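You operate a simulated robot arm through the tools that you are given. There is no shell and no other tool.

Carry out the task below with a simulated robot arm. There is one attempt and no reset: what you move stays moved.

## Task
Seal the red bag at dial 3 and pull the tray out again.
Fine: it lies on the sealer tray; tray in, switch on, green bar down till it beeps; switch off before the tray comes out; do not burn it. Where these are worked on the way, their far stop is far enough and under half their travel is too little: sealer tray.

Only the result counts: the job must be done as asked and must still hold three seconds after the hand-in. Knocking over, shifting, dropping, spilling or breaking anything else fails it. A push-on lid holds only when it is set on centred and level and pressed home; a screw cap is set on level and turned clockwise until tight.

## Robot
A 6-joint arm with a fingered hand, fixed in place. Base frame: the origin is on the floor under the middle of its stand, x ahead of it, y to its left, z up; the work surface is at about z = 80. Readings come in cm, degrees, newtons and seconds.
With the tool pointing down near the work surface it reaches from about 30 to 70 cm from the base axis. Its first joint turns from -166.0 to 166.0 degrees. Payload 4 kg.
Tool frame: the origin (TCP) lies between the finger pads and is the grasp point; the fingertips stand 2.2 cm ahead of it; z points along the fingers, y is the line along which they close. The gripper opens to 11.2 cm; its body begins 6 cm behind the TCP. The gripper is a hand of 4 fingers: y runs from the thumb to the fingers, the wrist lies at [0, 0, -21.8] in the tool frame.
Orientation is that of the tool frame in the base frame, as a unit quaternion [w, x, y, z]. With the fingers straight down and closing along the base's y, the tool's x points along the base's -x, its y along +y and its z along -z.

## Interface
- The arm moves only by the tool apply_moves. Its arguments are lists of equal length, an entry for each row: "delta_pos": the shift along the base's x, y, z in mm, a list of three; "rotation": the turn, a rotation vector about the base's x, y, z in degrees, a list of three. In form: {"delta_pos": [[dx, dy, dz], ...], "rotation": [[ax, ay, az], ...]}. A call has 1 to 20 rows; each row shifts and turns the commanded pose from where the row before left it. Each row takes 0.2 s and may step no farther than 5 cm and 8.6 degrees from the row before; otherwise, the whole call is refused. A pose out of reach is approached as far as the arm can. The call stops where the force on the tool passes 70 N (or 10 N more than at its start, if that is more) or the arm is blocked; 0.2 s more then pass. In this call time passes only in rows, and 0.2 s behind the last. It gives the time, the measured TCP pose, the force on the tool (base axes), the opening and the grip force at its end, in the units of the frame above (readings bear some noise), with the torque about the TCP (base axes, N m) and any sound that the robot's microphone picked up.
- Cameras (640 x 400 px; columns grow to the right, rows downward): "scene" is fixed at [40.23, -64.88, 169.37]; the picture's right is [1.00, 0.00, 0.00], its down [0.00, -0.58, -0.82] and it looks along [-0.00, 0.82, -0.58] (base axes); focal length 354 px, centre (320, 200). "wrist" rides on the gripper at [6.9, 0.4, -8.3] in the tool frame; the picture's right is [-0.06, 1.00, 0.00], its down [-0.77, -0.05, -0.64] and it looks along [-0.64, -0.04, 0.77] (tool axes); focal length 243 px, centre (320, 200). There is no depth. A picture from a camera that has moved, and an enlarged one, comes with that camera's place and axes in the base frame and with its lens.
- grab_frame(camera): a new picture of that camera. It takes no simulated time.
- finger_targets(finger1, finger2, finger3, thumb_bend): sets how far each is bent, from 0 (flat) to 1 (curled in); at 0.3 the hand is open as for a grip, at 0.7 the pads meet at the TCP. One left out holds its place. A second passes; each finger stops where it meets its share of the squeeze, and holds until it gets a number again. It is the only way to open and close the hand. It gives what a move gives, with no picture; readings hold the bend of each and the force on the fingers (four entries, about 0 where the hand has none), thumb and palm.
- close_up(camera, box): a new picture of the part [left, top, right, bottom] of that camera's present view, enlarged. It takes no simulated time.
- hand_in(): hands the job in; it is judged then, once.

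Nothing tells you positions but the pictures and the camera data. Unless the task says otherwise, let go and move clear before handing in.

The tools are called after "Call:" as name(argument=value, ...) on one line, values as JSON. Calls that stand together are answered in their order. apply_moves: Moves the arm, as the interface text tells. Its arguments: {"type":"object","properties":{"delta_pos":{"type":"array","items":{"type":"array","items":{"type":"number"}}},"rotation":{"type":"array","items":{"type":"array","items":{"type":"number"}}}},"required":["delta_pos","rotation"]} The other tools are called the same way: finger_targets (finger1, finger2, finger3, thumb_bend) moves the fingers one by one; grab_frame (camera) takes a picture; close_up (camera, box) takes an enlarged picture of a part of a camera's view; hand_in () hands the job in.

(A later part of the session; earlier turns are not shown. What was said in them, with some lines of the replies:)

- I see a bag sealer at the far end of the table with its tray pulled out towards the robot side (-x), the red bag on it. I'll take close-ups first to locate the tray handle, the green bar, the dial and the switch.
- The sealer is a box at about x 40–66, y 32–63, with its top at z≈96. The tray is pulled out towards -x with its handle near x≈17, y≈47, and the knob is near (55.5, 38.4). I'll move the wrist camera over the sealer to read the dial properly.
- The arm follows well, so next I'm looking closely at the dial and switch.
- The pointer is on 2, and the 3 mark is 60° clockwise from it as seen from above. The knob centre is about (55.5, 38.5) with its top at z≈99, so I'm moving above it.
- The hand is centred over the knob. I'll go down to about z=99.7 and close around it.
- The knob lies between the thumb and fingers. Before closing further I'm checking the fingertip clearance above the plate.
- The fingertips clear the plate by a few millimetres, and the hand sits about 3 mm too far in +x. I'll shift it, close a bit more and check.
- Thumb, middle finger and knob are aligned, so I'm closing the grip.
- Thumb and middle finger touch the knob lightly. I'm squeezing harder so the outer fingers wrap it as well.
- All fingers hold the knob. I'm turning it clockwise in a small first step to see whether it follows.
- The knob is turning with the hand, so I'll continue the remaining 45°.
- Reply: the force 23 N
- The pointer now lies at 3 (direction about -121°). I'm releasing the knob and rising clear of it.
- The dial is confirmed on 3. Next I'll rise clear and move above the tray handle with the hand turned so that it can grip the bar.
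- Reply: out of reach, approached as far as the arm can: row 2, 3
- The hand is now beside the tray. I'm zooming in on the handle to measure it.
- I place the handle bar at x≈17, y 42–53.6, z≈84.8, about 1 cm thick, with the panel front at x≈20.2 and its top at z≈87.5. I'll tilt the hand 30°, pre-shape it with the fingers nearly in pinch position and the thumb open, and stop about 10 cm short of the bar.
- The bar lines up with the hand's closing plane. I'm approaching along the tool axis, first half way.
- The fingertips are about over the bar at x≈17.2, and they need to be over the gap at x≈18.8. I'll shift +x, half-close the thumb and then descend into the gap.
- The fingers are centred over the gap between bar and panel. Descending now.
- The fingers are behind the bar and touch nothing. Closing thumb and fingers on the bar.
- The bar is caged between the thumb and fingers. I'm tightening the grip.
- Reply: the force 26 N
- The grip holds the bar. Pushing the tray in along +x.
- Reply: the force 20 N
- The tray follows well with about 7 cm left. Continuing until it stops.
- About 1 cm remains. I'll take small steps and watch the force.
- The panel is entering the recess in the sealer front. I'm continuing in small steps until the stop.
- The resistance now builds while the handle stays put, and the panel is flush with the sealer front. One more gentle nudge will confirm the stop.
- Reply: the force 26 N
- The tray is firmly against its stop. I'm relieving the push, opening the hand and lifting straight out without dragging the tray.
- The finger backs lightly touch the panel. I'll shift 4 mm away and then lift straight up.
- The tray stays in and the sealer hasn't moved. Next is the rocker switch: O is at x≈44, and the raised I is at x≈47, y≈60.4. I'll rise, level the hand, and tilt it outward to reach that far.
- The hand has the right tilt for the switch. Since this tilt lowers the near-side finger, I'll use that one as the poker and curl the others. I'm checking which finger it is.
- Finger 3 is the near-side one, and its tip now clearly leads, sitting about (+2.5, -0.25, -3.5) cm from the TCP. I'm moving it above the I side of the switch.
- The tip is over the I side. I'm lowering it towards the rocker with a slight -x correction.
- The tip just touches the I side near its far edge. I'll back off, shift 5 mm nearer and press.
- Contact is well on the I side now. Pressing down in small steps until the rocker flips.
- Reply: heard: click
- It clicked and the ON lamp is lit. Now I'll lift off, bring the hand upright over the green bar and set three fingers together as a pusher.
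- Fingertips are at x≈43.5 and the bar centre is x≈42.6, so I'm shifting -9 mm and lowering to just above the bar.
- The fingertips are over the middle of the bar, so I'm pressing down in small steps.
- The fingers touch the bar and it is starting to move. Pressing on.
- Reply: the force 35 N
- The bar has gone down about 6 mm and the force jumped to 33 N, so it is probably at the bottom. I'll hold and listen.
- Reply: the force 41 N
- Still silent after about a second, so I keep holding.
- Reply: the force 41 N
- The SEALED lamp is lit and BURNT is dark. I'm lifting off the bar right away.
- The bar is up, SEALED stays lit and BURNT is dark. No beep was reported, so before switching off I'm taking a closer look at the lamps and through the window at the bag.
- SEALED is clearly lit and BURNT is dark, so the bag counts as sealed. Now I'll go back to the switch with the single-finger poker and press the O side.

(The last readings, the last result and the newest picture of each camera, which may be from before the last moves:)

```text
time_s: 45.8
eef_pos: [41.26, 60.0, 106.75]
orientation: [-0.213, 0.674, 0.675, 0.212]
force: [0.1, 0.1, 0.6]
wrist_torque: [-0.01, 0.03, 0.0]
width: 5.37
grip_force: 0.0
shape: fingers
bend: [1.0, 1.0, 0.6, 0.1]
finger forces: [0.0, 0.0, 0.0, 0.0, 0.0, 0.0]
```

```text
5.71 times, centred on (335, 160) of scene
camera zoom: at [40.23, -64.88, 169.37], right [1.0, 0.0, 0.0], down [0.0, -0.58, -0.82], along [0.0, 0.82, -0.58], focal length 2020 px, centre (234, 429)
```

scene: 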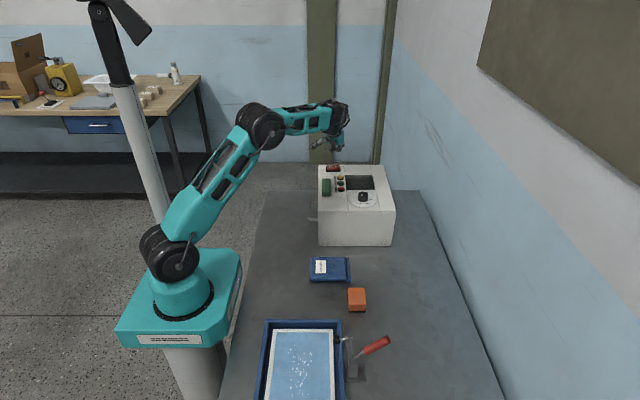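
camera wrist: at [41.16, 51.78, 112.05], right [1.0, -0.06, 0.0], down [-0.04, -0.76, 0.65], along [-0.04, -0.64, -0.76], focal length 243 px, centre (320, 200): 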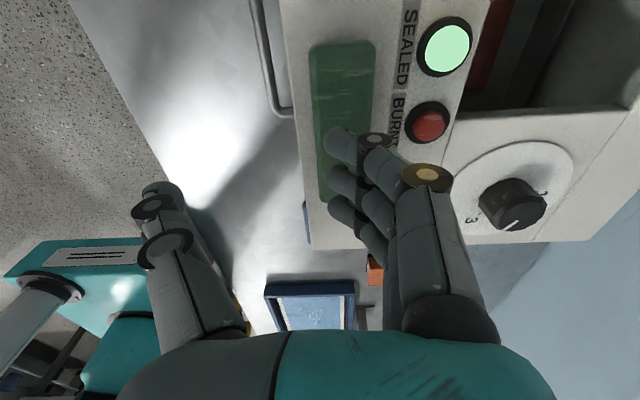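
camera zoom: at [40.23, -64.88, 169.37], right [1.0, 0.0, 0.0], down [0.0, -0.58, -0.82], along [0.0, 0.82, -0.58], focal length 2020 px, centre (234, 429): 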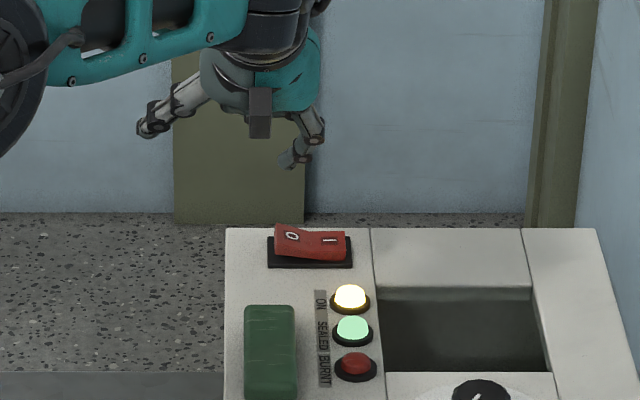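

The tip is lined up above O. Lowering it now.

Call:
apply_moves(delta_pos=[[-1, 0, -20], [0, 0, -18], [0, 0, -8]], rotation=[[0, 0, 0], [0, 0, 0], [0, 0, 0]])

Call:
close_up(camera="scene", box=[325, 145, 365, 195])

```text
time_s: 46.6
eef_pos: [41.16, 60.14, 102.22]
orientation: [-0.213, 0.674, 0.675, 0.212]
force: [0.5, 0.7, 0.0]
wrist_torque: [0.05, 0.03, -0.01]
width: 5.36
grip_force: 0.0
shape: fingers
bend: [1.0, 1.0, 0.6, 0.1]
finger forces: [0.0, 0.1, 0.1, 0.0, 0.1, 0.0]
```

```text
8.00 times, centred on (345, 170) of scene
camera zoom: at [40.23, -64.88, 169.37], right [1.0, 0.0, 0.0], down [0.0, -0.58, -0.82], along [0.0, 0.82, -0.58], focal length 2828 px, centre (120, 440)
```

zoom: 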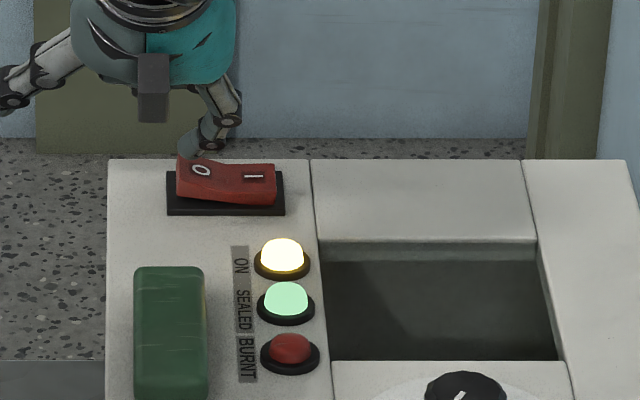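

The fingertip sits just behind the raised O edge. I'll lift, move 9 mm nearer and come down again.

Call:
apply_moves(delta_pos=[[0, 0, 10], [0, -9, 0], [0, 0, -5]], rotation=[[0, 0, 0], [0, 0, 0], [0, 0, 0]])

Call:
close_up(camera="scene", box=[325, 145, 365, 195])

```text
time_s: 47.4
eef_pos: [41.31, 59.15, 102.7]
orientation: [-0.214, 0.673, 0.675, 0.212]
force: [-0.4, -0.2, 0.0]
wrist_torque: [0.02, -0.01, 0.0]
width: 5.37
grip_force: 0.1
shape: fingers
bend: [1.0, 1.0, 0.6, 0.1]
finger forces: [0.0, 0.0, 0.0, 0.0, 0.1, 0.0]
```

```text
8.00 times, centred on (345, 170) of scene
camera zoom: at [40.23, -64.88, 169.37], right [1.0, 0.0, 0.0], down [0.0, -0.58, -0.82], along [0.0, 0.82, -0.58], focal length 2828 px, centre (120, 440)
```

zoom: 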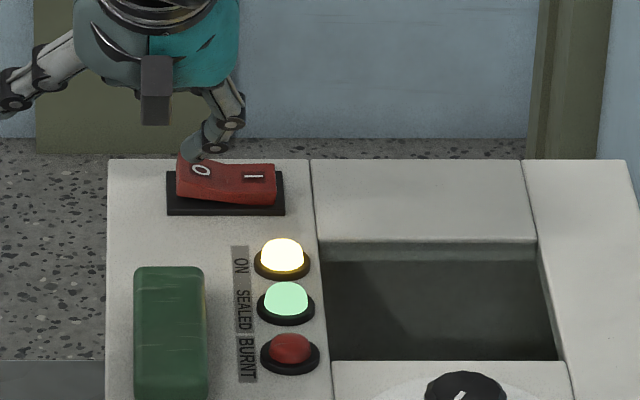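

The tip is now over the O face. Pressing down in small steps.

Call:
apply_moves(delta_pos=[[0, 0, -6], [0, 0, -4]], rotation=[[0, 0, 0], [0, 0, 0]])

Call:
close_up(camera="scene", box=[325, 145, 365, 195])

```text
time_s: 48.0
eef_pos: [41.24, 59.34, 101.72]
orientation: [-0.213, 0.674, 0.675, 0.213]
force: [0.3, -0.2, 2.0]
wrist_torque: [-0.04, -0.05, -0.03]
width: 5.38
grip_force: 0.3
shape: fingers
bend: [1.0, 1.0, 0.6, 0.1]
finger forces: [0.0, 0.0, 1.6, 0.1, 0.0, 0.1]
```

```text
8.00 times, centred on (345, 170) of scene
camera zoom: at [40.23, -64.88, 169.37], right [1.0, 0.0, 0.0], down [0.0, -0.58, -0.82], along [0.0, 0.82, -0.58], focal length 2828 px, centre (120, 440)
```

zoom: 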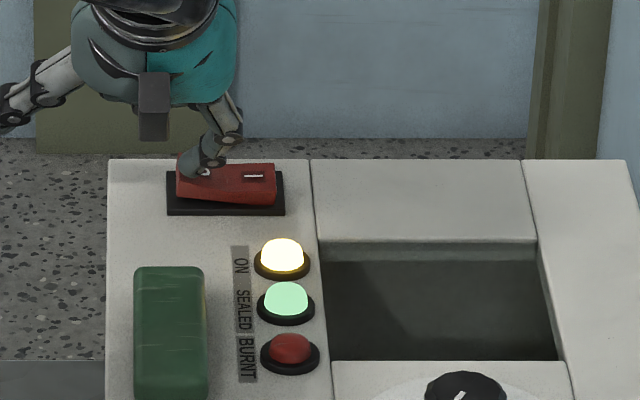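

Call:
apply_moves(delta_pos=[[0, 0, -4], [0, 0, -3]], rotation=[[0, 0, 0], [0, 0, 0]])

Call:
close_up(camera="scene", box=[325, 145, 365, 195])

```text
time_s: 48.6
eef_pos: [41.37, 59.28, 101.18]
orientation: [-0.214, 0.673, 0.674, 0.215]
force: [0.5, 1.9, 7.3]
wrist_torque: [0.01, -0.14, 0.03]
width: 5.35
grip_force: 3.6
shape: fingers
bend: [1.0, 1.0, 0.61, 0.1]
finger forces: [0.0, 0.1, 6.6, 0.1, 0.0, 0.0]
```

```text
8.00 times, centred on (345, 170) of scene
camera zoom: at [40.23, -64.88, 169.37], right [1.0, 0.0, 0.0], down [0.0, -0.58, -0.82], along [0.0, 0.82, -0.58], focal length 2828 px, centre (120, 440)
```

zoom: 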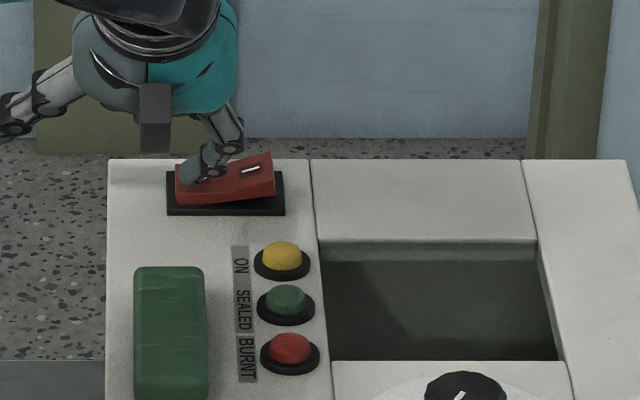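

The lamps are out and the switch is on O. Next I'll lift away, bring the hand back to the tray-handle pose and pre-shape the fingers as before.

Call:
apply_moves(delta_pos=[[0, 0, 40], [0, 0, 35], [-16, -20, 5], [-16, -20, 5], [-16, -20, 5], [-16, -20, 5], [-16, -20, 5], [-8, -4, -25], [-8, -4, -25], [-8, -4, -25], [-8, -4, -25]], rotation=[[0, 0, 0], [0, 0, 0], [-7, 0, 0], [-7, 0, 0], [-7, 0, 0], [-7, 0, 0], [-7, 0, 0], [0, -7.5, 0], [0, -7.5, 0], [0, -7.5, 0], [0, -7.5, 0]])

Call:
finger_targets(finger1=0.66, finger2=0.66, finger3=0.66, thumb_bend=0.45)

Call:
grab_frame(camera="wrist")

Call:
close_up(camera="scene", box=[240, 120, 420, 245])

```text
time_s: 51.0
eef_pos: [30.07, 47.46, 101.09]
orientation: [0.183, 0.682, 0.683, 0.184]
force: [-0.2, 0.2, 0.5]
wrist_torque: [0.01, -0.01, 0.0]
width: 5.38
grip_force: 0.0
shape: fingers
bend: [1.0, 1.0, 0.6, 0.1]
finger forces: [0.0, 0.0, 0.1, 0.0, 0.0, 0.1]
```

```text
time_s: 52.0
eef_pos: [29.94, 47.5, 101.08]
orientation: [0.183, 0.684, 0.682, 0.183]
force: [0.0, 1.1, 0.0]
wrist_torque: [0.01, 0.02, 0.02]
width: 4.34
grip_force: 0.1
shape: fingers
bend: [0.66, 0.66, 0.66, 0.45]
finger forces: [0.0, 0.0, 0.0, 0.0, 0.0, 0.0]
```

```text
taken
camera wrist: at [26.31, 54.34, 108.51], right [0.86, -0.06, 0.5], down [-0.36, -0.77, 0.53], along [0.35, -0.64, -0.68], focal length 243 px, centre (320, 200)
```

wrist: 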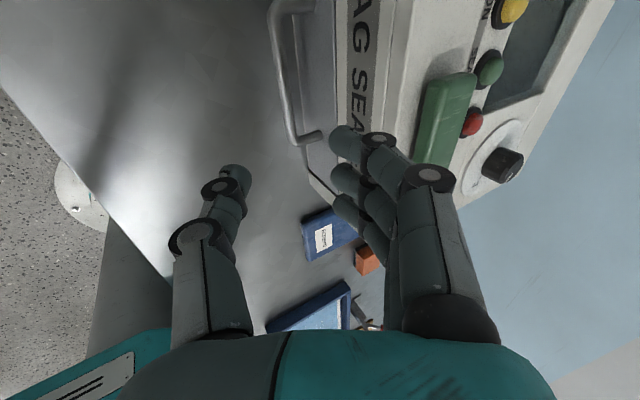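

```text
3.20 times, centred on (330, 182) of scene
camera zoom: at [40.23, -64.88, 169.37], right [1.0, 0.0, 0.0], down [0.0, -0.58, -0.82], along [0.0, 0.82, -0.58], focal length 1131 px, centre (288, 256)
```

zoom: 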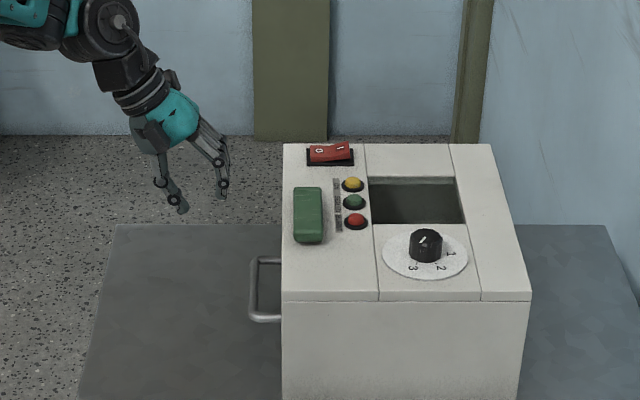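

The hand is back in the handle pose. Retracing my earlier exit path toward the gap, with a check before entering.

Call:
apply_moves(delta_pos=[[18, 1.5, -40], [18, 1.5, -40], [15, 0, -30]], rotation=[[0, 0, 0], [0, 0, 0], [0, 0, 0]])

Call:
close_up(camera="wrist", box=[160, 0, 480, 300])

Call:
close_up(camera="scene", box=[290, 170, 340, 245])

```text
time_s: 52.8
eef_pos: [35.0, 47.58, 89.56]
orientation: [0.183, 0.683, 0.683, 0.183]
force: [0.2, 0.3, -0.6]
wrist_torque: [0.01, 0.01, 0.03]
width: 4.33
grip_force: 0.0
shape: fingers
bend: [0.66, 0.66, 0.66, 0.45]
finger forces: [0.1, 0.1, 0.1, 0.0, 0.0, 0.0]
```

```text
1.33 times, centred on (320, 150) of wrist
camera zoom: at [31.26, 54.5, 97.05], right [0.86, -0.06, 0.5], down [-0.36, -0.77, 0.53], along [0.35, -0.64, -0.68], focal length 324 px, centre (320, 267)
```

zoom: 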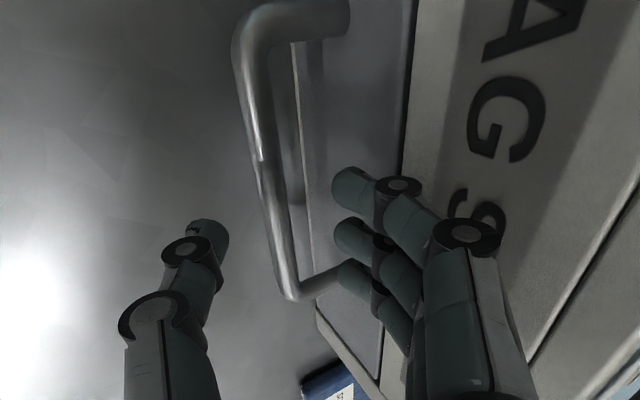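

```text
5.33 times, centred on (315, 208) of scene
camera zoom: at [40.23, -64.88, 169.37], right [1.0, 0.0, 0.0], down [0.0, -0.58, -0.82], along [0.0, 0.82, -0.58], focal length 1886 px, centre (347, 160)
```

zoom: 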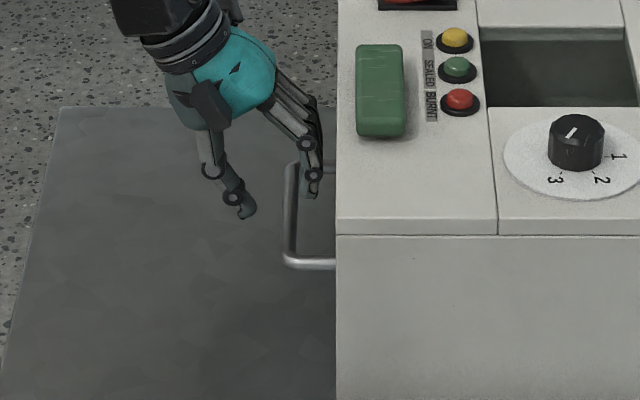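

The fingertips are centred over the gap, so I'm descending into it.

Call:
apply_moves(delta_pos=[[2, 3, -14], [2, 0, -14], [0, 0, -13]], rotation=[[0, 0, 0], [0, 0, 0], [0, 0, 0]])

Call:
close_up(camera="wrist", box=[160, 0, 480, 300])

Call:
close_up(camera="scene", box=[290, 170, 340, 245])

```text
time_s: 53.6
eef_pos: [35.28, 48.08, 85.78]
orientation: [0.183, 0.683, 0.683, 0.183]
force: [-1.2, 0.2, -0.5]
wrist_torque: [-0.02, -0.01, 0.02]
width: 4.33
grip_force: 0.1
shape: fingers
bend: [0.66, 0.66, 0.66, 0.45]
finger forces: [0.0, 0.1, 0.0, 0.0, 0.0, 0.0]
```

```text
1.33 times, centred on (320, 150) of wrist
camera zoom: at [31.54, 55.04, 93.23], right [0.86, -0.06, 0.5], down [-0.36, -0.77, 0.53], along [0.35, -0.64, -0.68], focal length 324 px, centre (320, 267)
```

zoom: 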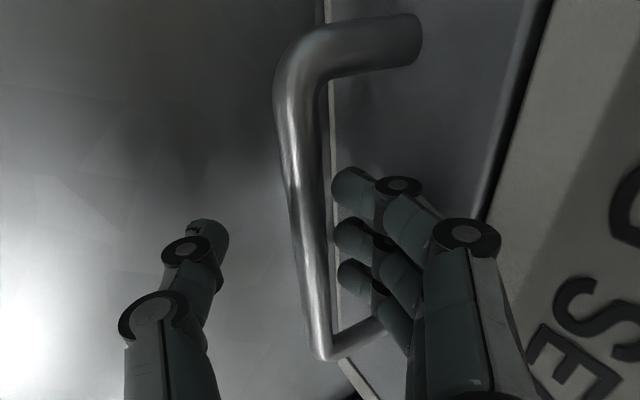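

```text
5.33 times, centred on (315, 208) of scene
camera zoom: at [40.23, -64.88, 169.37], right [1.0, 0.0, 0.0], down [0.0, -0.58, -0.82], along [0.0, 0.82, -0.58], focal length 1886 px, centre (347, 160)
```

zoom: 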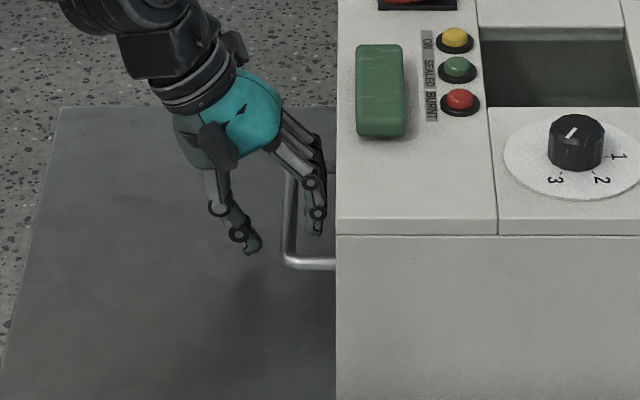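

The fingers are in behind the bar. I'll drop 3 mm more and close the grip.

Call:
apply_moves(delta_pos=[[0, 0, -3]], rotation=[[0, 0, 0]])

Call:
finger_targets(finger1=0.78, finger2=0.78, finger3=0.78, thumb_bend=0.76)

Call:
close_up(camera="wrist", box=[160, 0, 480, 300])

```text
time_s: 54.0
eef_pos: [35.32, 48.32, 85.56]
orientation: [0.183, 0.683, 0.683, 0.183]
force: [0.0, 0.4, -0.5]
wrist_torque: [-0.01, -0.02, -0.01]
width: 4.28
grip_force: 0.1
shape: fingers
bend: [0.66, 0.66, 0.66, 0.45]
finger forces: [0.0, 0.0, 0.0, 0.0, 0.1, 0.0]
```

```text
time_s: 55.0
eef_pos: [35.32, 48.26, 85.41]
orientation: [0.183, 0.683, 0.684, 0.182]
force: [-1.8, -0.2, -20.7]
wrist_torque: [-0.01, -0.21, 0.0]
width: 0.91
grip_force: 11.2
shape: fingers
bend: [0.77, 0.77, 0.77, 0.67]
finger forces: [1.4, 1.6, 1.6, 0.1, 18.1, 0.0]
```

```text
1.33 times, centred on (320, 150) of wrist
camera zoom: at [31.6, 55.06, 92.85], right [0.87, -0.06, 0.5], down [-0.36, -0.76, 0.53], along [0.35, -0.64, -0.68], focal length 324 px, centre (320, 267)
```

zoom: 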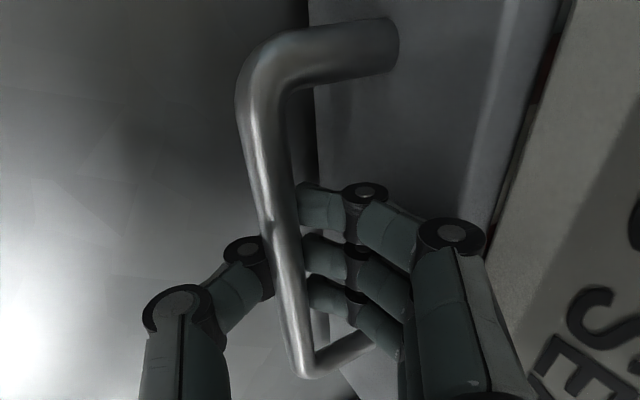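

The bar is gripped. Pulling the tray out along -x.

Call:
apply_moves(delta_pos=[[-8, 0, 0], [-12, 0, 0], [-15, 0, 0], [-15, 0, 0], [-15, 0, 0], [-15, 0, 0], [-15, 0, 0], [-15, 0, 0]], rotation=[[0, 0, 0], [0, 0, 0], [0, 0, 0], [0, 0, 0], [0, 0, 0], [0, 0, 0], [0, 0, 0], [0, 0, 0]])

Call:
close_up(camera="scene", box=[240, 150, 420, 262])

```text
time_s: 56.8
eef_pos: [24.31, 48.32, 85.68]
orientation: [0.183, 0.683, 0.683, 0.182]
force: [0.0, -7.5, -25.7]
wrist_torque: [-0.07, -0.32, 0.08]
width: 1.04
grip_force: 12.0
shape: fingers
bend: [0.77, 0.77, 0.77, 0.66]
finger forces: [1.3, 1.4, 1.6, 0.0, 20.3, 0.0]
```

```text
3.56 times, centred on (330, 206) of scene
camera zoom: at [40.23, -64.88, 169.37], right [1.0, 0.0, 0.0], down [0.0, -0.58, -0.82], along [0.0, 0.82, -0.58], focal length 1257 px, centre (284, 179)
```

zoom: 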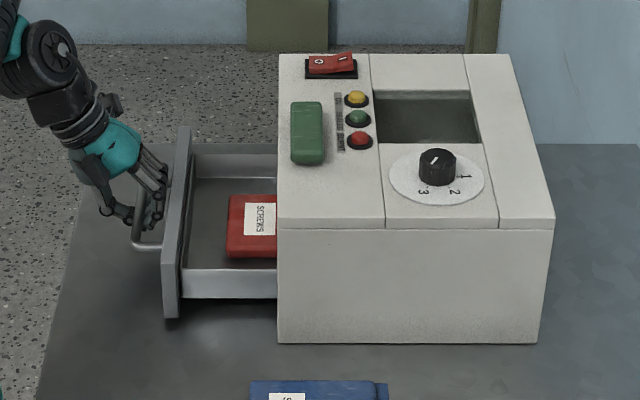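

The tray is coming out with the bag on it. Continuing towards the outer stop.

Call:
apply_moves(delta_pos=[[-15, 0, 0], [-15, 0, 0], [-15, 0, 0], [-12, 0, 0], [-8, 0, 0], [-6, 0, 0]], rotation=[[0, 0, 0], [0, 0, 0], [0, 0, 0], [0, 0, 0], [0, 0, 0], [0, 0, 0]])

Call:
close_up(camera="scene", box=[240, 150, 420, 262])

```text
time_s: 58.2
eef_pos: [17.36, 48.28, 85.6]
orientation: [0.182, 0.682, 0.684, 0.183]
force: [1.6, -4.6, -19.4]
wrist_torque: [-0.02, -0.23, 0.06]
width: 1.02
grip_force: 11.9
shape: fingers
bend: [0.77, 0.77, 0.77, 0.66]
finger forces: [1.6, 1.8, 1.8, 0.0, 17.1, 0.0]
```

```text
3.56 times, centred on (330, 206) of scene
camera zoom: at [40.23, -64.88, 169.37], right [1.0, 0.0, 0.0], down [0.0, -0.58, -0.82], along [0.0, 0.82, -0.58], focal length 1257 px, centre (284, 179)
```

zoom: 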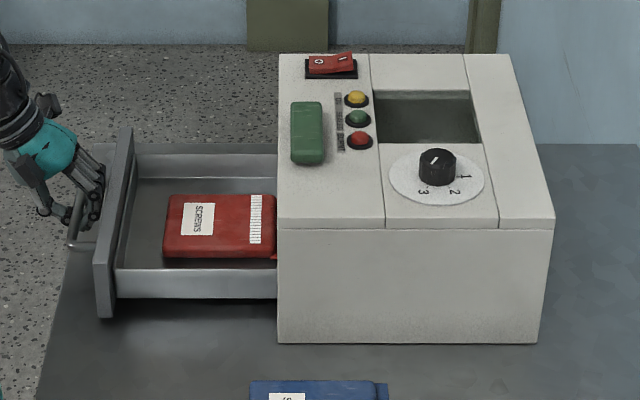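

The bag shows a clean white seal band. The tray is about where it started, and I'll pull a few millimetres more to check it is at its stop.

Call:
apply_moves(delta_pos=[[-3, 0, 0], [-2, 0, 0]], rotation=[[0, 0, 0], [0, 0, 0]])

Call:
close_up(camera="scene", box=[240, 165, 330, 250])

```text
time_s: 58.8
eef_pos: [16.87, 48.26, 85.55]
orientation: [0.183, 0.684, 0.682, 0.184]
force: [11.7, -1.1, -21.9]
wrist_torque: [-0.03, -0.27, 0.05]
width: 0.98
grip_force: 12.3
shape: fingers
bend: [0.76, 0.76, 0.76, 0.66]
finger forces: [3.6, 3.7, 3.8, 0.0, 14.6, 0.1]
```

```text
4.71 times, centred on (285, 208) of scene
camera zoom: at [40.23, -64.88, 169.37], right [1.0, 0.0, 0.0], down [0.0, -0.58, -0.82], along [0.0, 0.82, -0.58], focal length 1664 px, centre (485, 165)
```

zoom: 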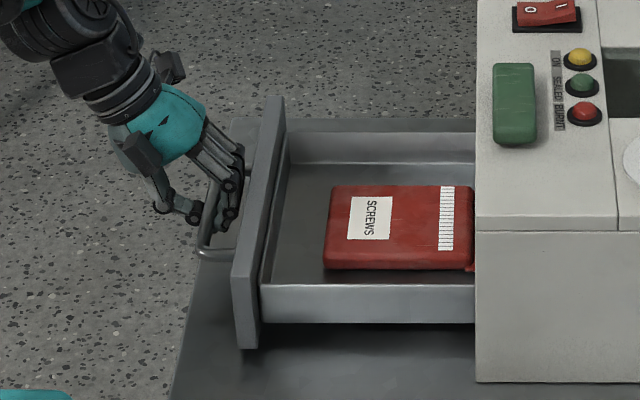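

The stop is confirmed. Now I'll relieve the pull, release the bar and lift straight out without moving the tray.

Call:
apply_moves(delta_pos=[[3, 0, 0]], rotation=[[0, 0, 0]])

Call:
finger_targets(finger1=0.7, finger2=0.7, finger3=0.7, thumb_bend=0.5)

Call:
close_up(camera="wrist", box=[160, 0, 480, 300])

Call:
close_up(camera="scene", box=[250, 175, 300, 245])

```text
time_s: 59.2
eef_pos: [17.18, 48.3, 85.64]
orientation: [0.182, 0.682, 0.684, 0.182]
force: [0.8, -0.9, -16.5]
wrist_torque: [-0.02, -0.13, 0.02]
width: 1.01
grip_force: 11.9
shape: fingers
bend: [0.76, 0.76, 0.76, 0.66]
finger forces: [2.1, 2.2, 2.3, 0.0, 16.4, 0.1]
```

```text
time_s: 60.2
eef_pos: [17.21, 48.19, 85.66]
orientation: [0.183, 0.683, 0.683, 0.183]
force: [0.2, 0.1, 0.3]
wrist_torque: [0.0, 0.01, -0.01]
width: 3.09
grip_force: 0.0
shape: fingers
bend: [0.7, 0.7, 0.7, 0.5]
finger forces: [0.0, 0.0, 0.0, 0.0, 0.1, 0.1]
```

```text
1.33 times, centred on (320, 150) of wrist
camera zoom: at [13.51, 55.07, 93.09], right [0.86, -0.06, 0.5], down [-0.36, -0.77, 0.53], along [0.35, -0.64, -0.68], focal length 324 px, centre (320, 267)
```

zoom: 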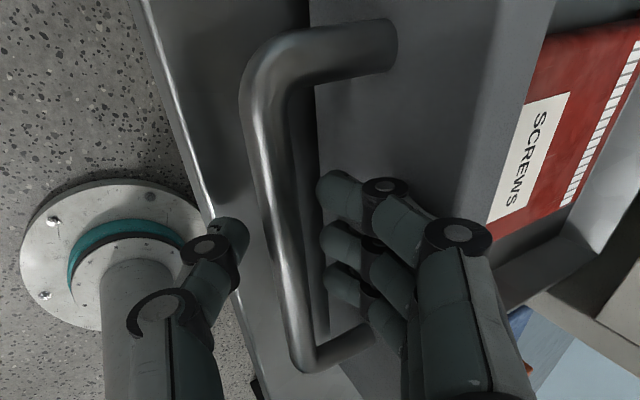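

```text
5.71 times, centred on (275, 210) of scene
camera zoom: at [40.23, -64.88, 169.37], right [1.0, 0.0, 0.0], down [0.0, -0.58, -0.82], along [0.0, 0.82, -0.58], focal length 2020 px, centre (577, 143)
```

zoom: 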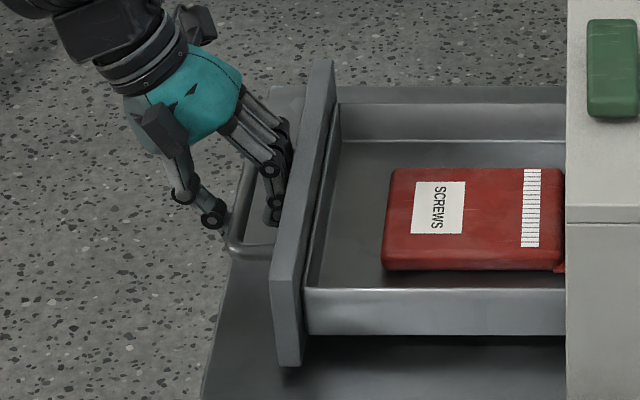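

Everything is free. I'm lifting out slightly backwards so that neither the thumb nor the fingers catch the bar.

Call:
apply_moves(delta_pos=[[-3, 0, 10], [-3, 0, 10], [-4, 0, 15], [-10, 0, 30], [-10, 0, 40]], rotation=[[0, 0, 0], [0, 0, 0], [0, 0, 0], [0, 0, 0], [0, 0, 0]])

Call:
grab_frame(camera="scene")

Call:
close_up(camera="scene", box=[240, 150, 420, 262])

Call:
close_up(camera="scene", box=[275, 190, 325, 235])

```text
time_s: 61.4
eef_pos: [13.94, 48.22, 96.32]
orientation: [0.183, 0.682, 0.684, 0.183]
force: [-0.2, 0.4, 1.4]
wrist_torque: [-0.02, -0.04, 0.01]
width: 3.12
grip_force: 0.0
shape: fingers
bend: [0.7, 0.7, 0.7, 0.5]
finger forces: [0.0, 0.1, 0.1, 0.0, 0.1, 0.1]
```

```text
taken
```

scene: 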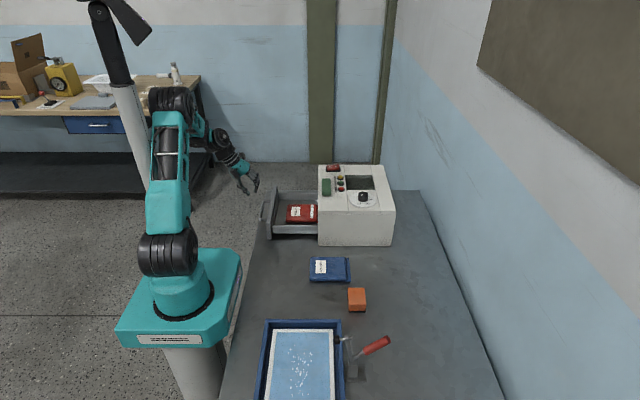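

```text
3.56 times, centred on (330, 206) of scene
camera zoom: at [40.23, -64.88, 169.37], right [1.0, 0.0, 0.0], down [0.0, -0.58, -0.82], along [0.0, 0.82, -0.58], focal length 1257 px, centre (284, 179)
```

zoom: 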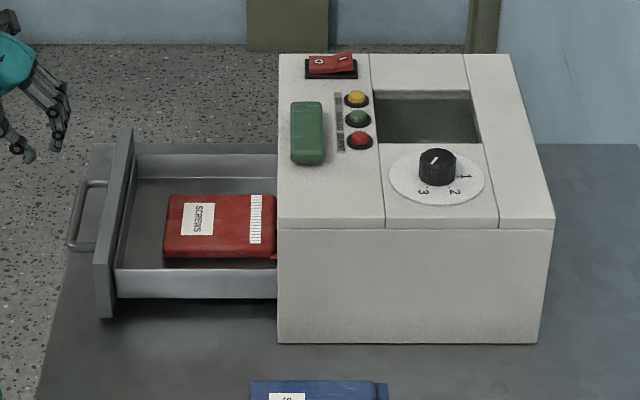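

```text
8.89 times, centred on (300, 212) of scene
camera zoom: at [40.23, -64.88, 169.37], right [1.0, 0.0, 0.0], down [0.0, -0.58, -0.82], along [0.0, 0.82, -0.58], focal length 3143 px, centre (498, 89)
```

zoom: 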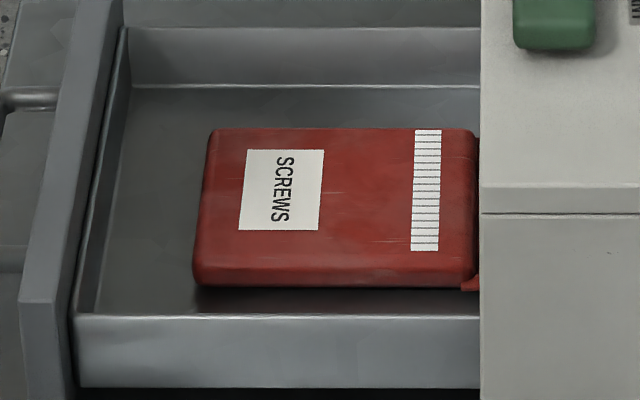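

The bag lies sealed and unburnt on the pulled-out tray. The switch is off, the dial is on 3 and nothing else has moved, so I'm moving the hand well clear before handing in.

Call:
apply_moves(delta_pos=[[-5, 0, 45], [0, 0, 45], [0, 0, 30], [0, 0, 0], [0, 0, 0]], rotation=[[0, 0, 0], [0, 0, 0], [0, 0, 0], [0, 0, 0], [0, 0, 0]])

Call:
grab_frame(camera="scene")

```text
time_s: 62.8
eef_pos: [15.77, 47.5, 106.65]
orientation: [0.2, 0.695, 0.67, 0.168]
force: [-0.6, -1.7, -0.2]
wrist_torque: [-0.03, -0.02, 0.04]
width: 3.15
grip_force: 0.1
shape: fingers
bend: [0.7, 0.7, 0.7, 0.5]
finger forces: [0.0, 0.1, 0.0, 0.0, 0.0, 0.0]
stopped in row 5: the arm was blocked; the commanded pose is now the measured one
```

```text
taken
```

scene: 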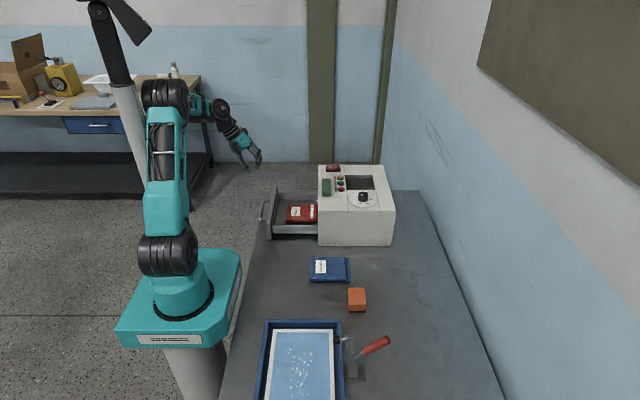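

The hand is clear of everything, but the arm reported being blocked on the way up. I'm checking whether it touches the post behind it.

Call:
close_up(camera="scene", box=[80, 0, 280, 200])

Call:
grab_frame(camera="wrist")

```text
2.00 times, centred on (180, 100) of scene
camera zoom: at [40.23, -64.88, 169.37], right [1.0, 0.0, 0.0], down [0.0, -0.58, -0.82], along [0.0, 0.82, -0.58], focal length 707 px, centre (600, 400)
```

zoom: 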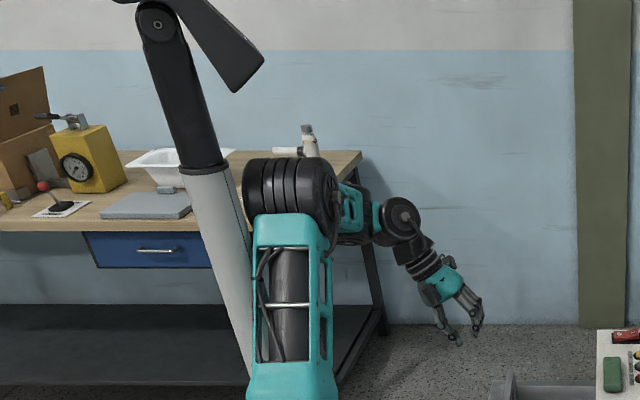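

```text
taken
camera wrist: at [12.44, 54.81, 113.87], right [0.86, -0.09, 0.5], down [-0.4, -0.73, 0.56], along [0.32, -0.68, -0.66], focal length 243 px, centre (320, 200)
```

wrist: 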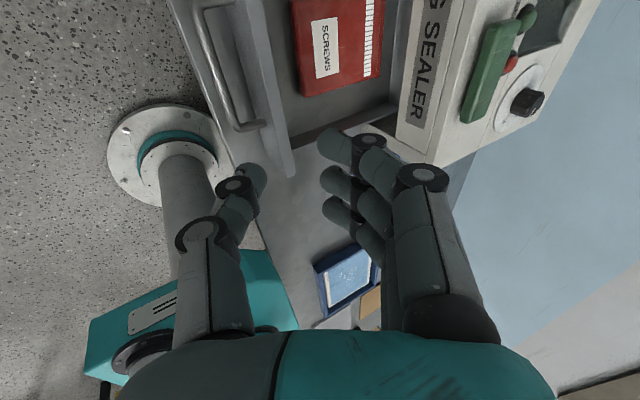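

The elbow drum is close to the grey post, so I'll ease the arm forward away from it. The hand stays high above the tray.

Call:
apply_moves(delta_pos=[[15, 0, 0], [20, -5, 5], [20, -5, 5], [20, -5, 5], [0, 0, 0]], rotation=[[0, 0, 0], [0, 5, 0], [0, 5, 0], [0, 5, 0], [0, 0, 0]])

Call:
grab_frame(camera="scene")

Call:
close_up(camera="scene", box=[240, 150, 420, 262])

```text
time_s: 64.0
eef_pos: [22.95, 46.14, 108.08]
orientation: [0.11, 0.71, 0.691, 0.076]
force: [-0.2, 0.0, -0.4]
wrist_torque: [0.02, -0.02, 0.0]
width: 3.13
grip_force: 0.1
shape: fingers
bend: [0.7, 0.7, 0.7, 0.5]
finger forces: [0.1, 0.0, 0.0, 0.0, 0.0, 0.0]
```

```text
taken
```

scene: 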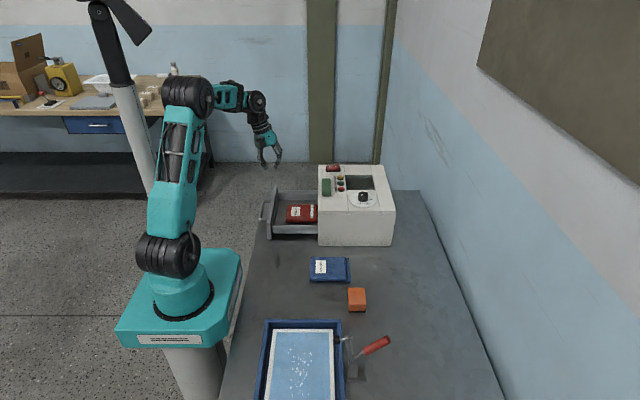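

```text
3.56 times, centred on (330, 206) of scene
camera zoom: at [40.23, -64.88, 169.37], right [1.0, 0.0, 0.0], down [0.0, -0.58, -0.82], along [0.0, 0.82, -0.58], focal length 1257 px, centre (284, 179)
```

zoom: 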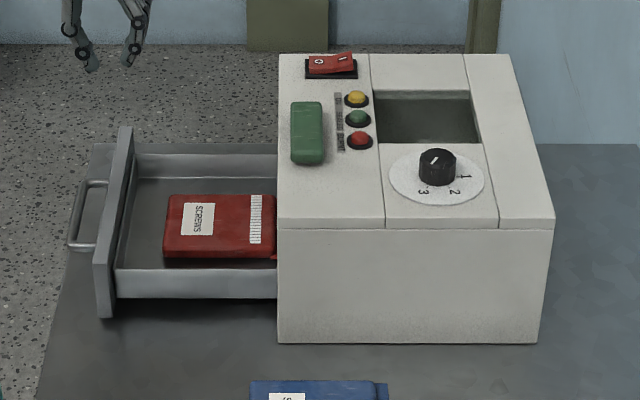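

The arm is free and the post stands where it did. The bag is sealed and unburnt, the tray is fully out, the switch is off and the dial is on 3, so I'm handing in.

Call:
hand_in()

```text
The job is handed in.
```

The red bag is sealed at dial 3. It lies on the sealer tray, which I pulled back out to its stop. I handed the job in, but no verdict came back.

- **Seal:** the SEALED lamp came on with the green bar down. BURNT stayed dark, and the bag now shows a white seal band. The microphone never reported the beep, so I lifted the bar as soon as I saw the SEALED lamp.
- **Order:** I set the dial from 2 to 3, pushed the tray in to its stop, switched on and pressed the bar. I switched off before pulling the tray out, and the lamps went dark.
- **Surroundings:** as far as the pictures show, the sealer and the other things on the table did not move. While moving clear at the end, the arm reported being blocked once, with the elbow close to the grey post behind it. I eased it away, and the post looks unmoved.
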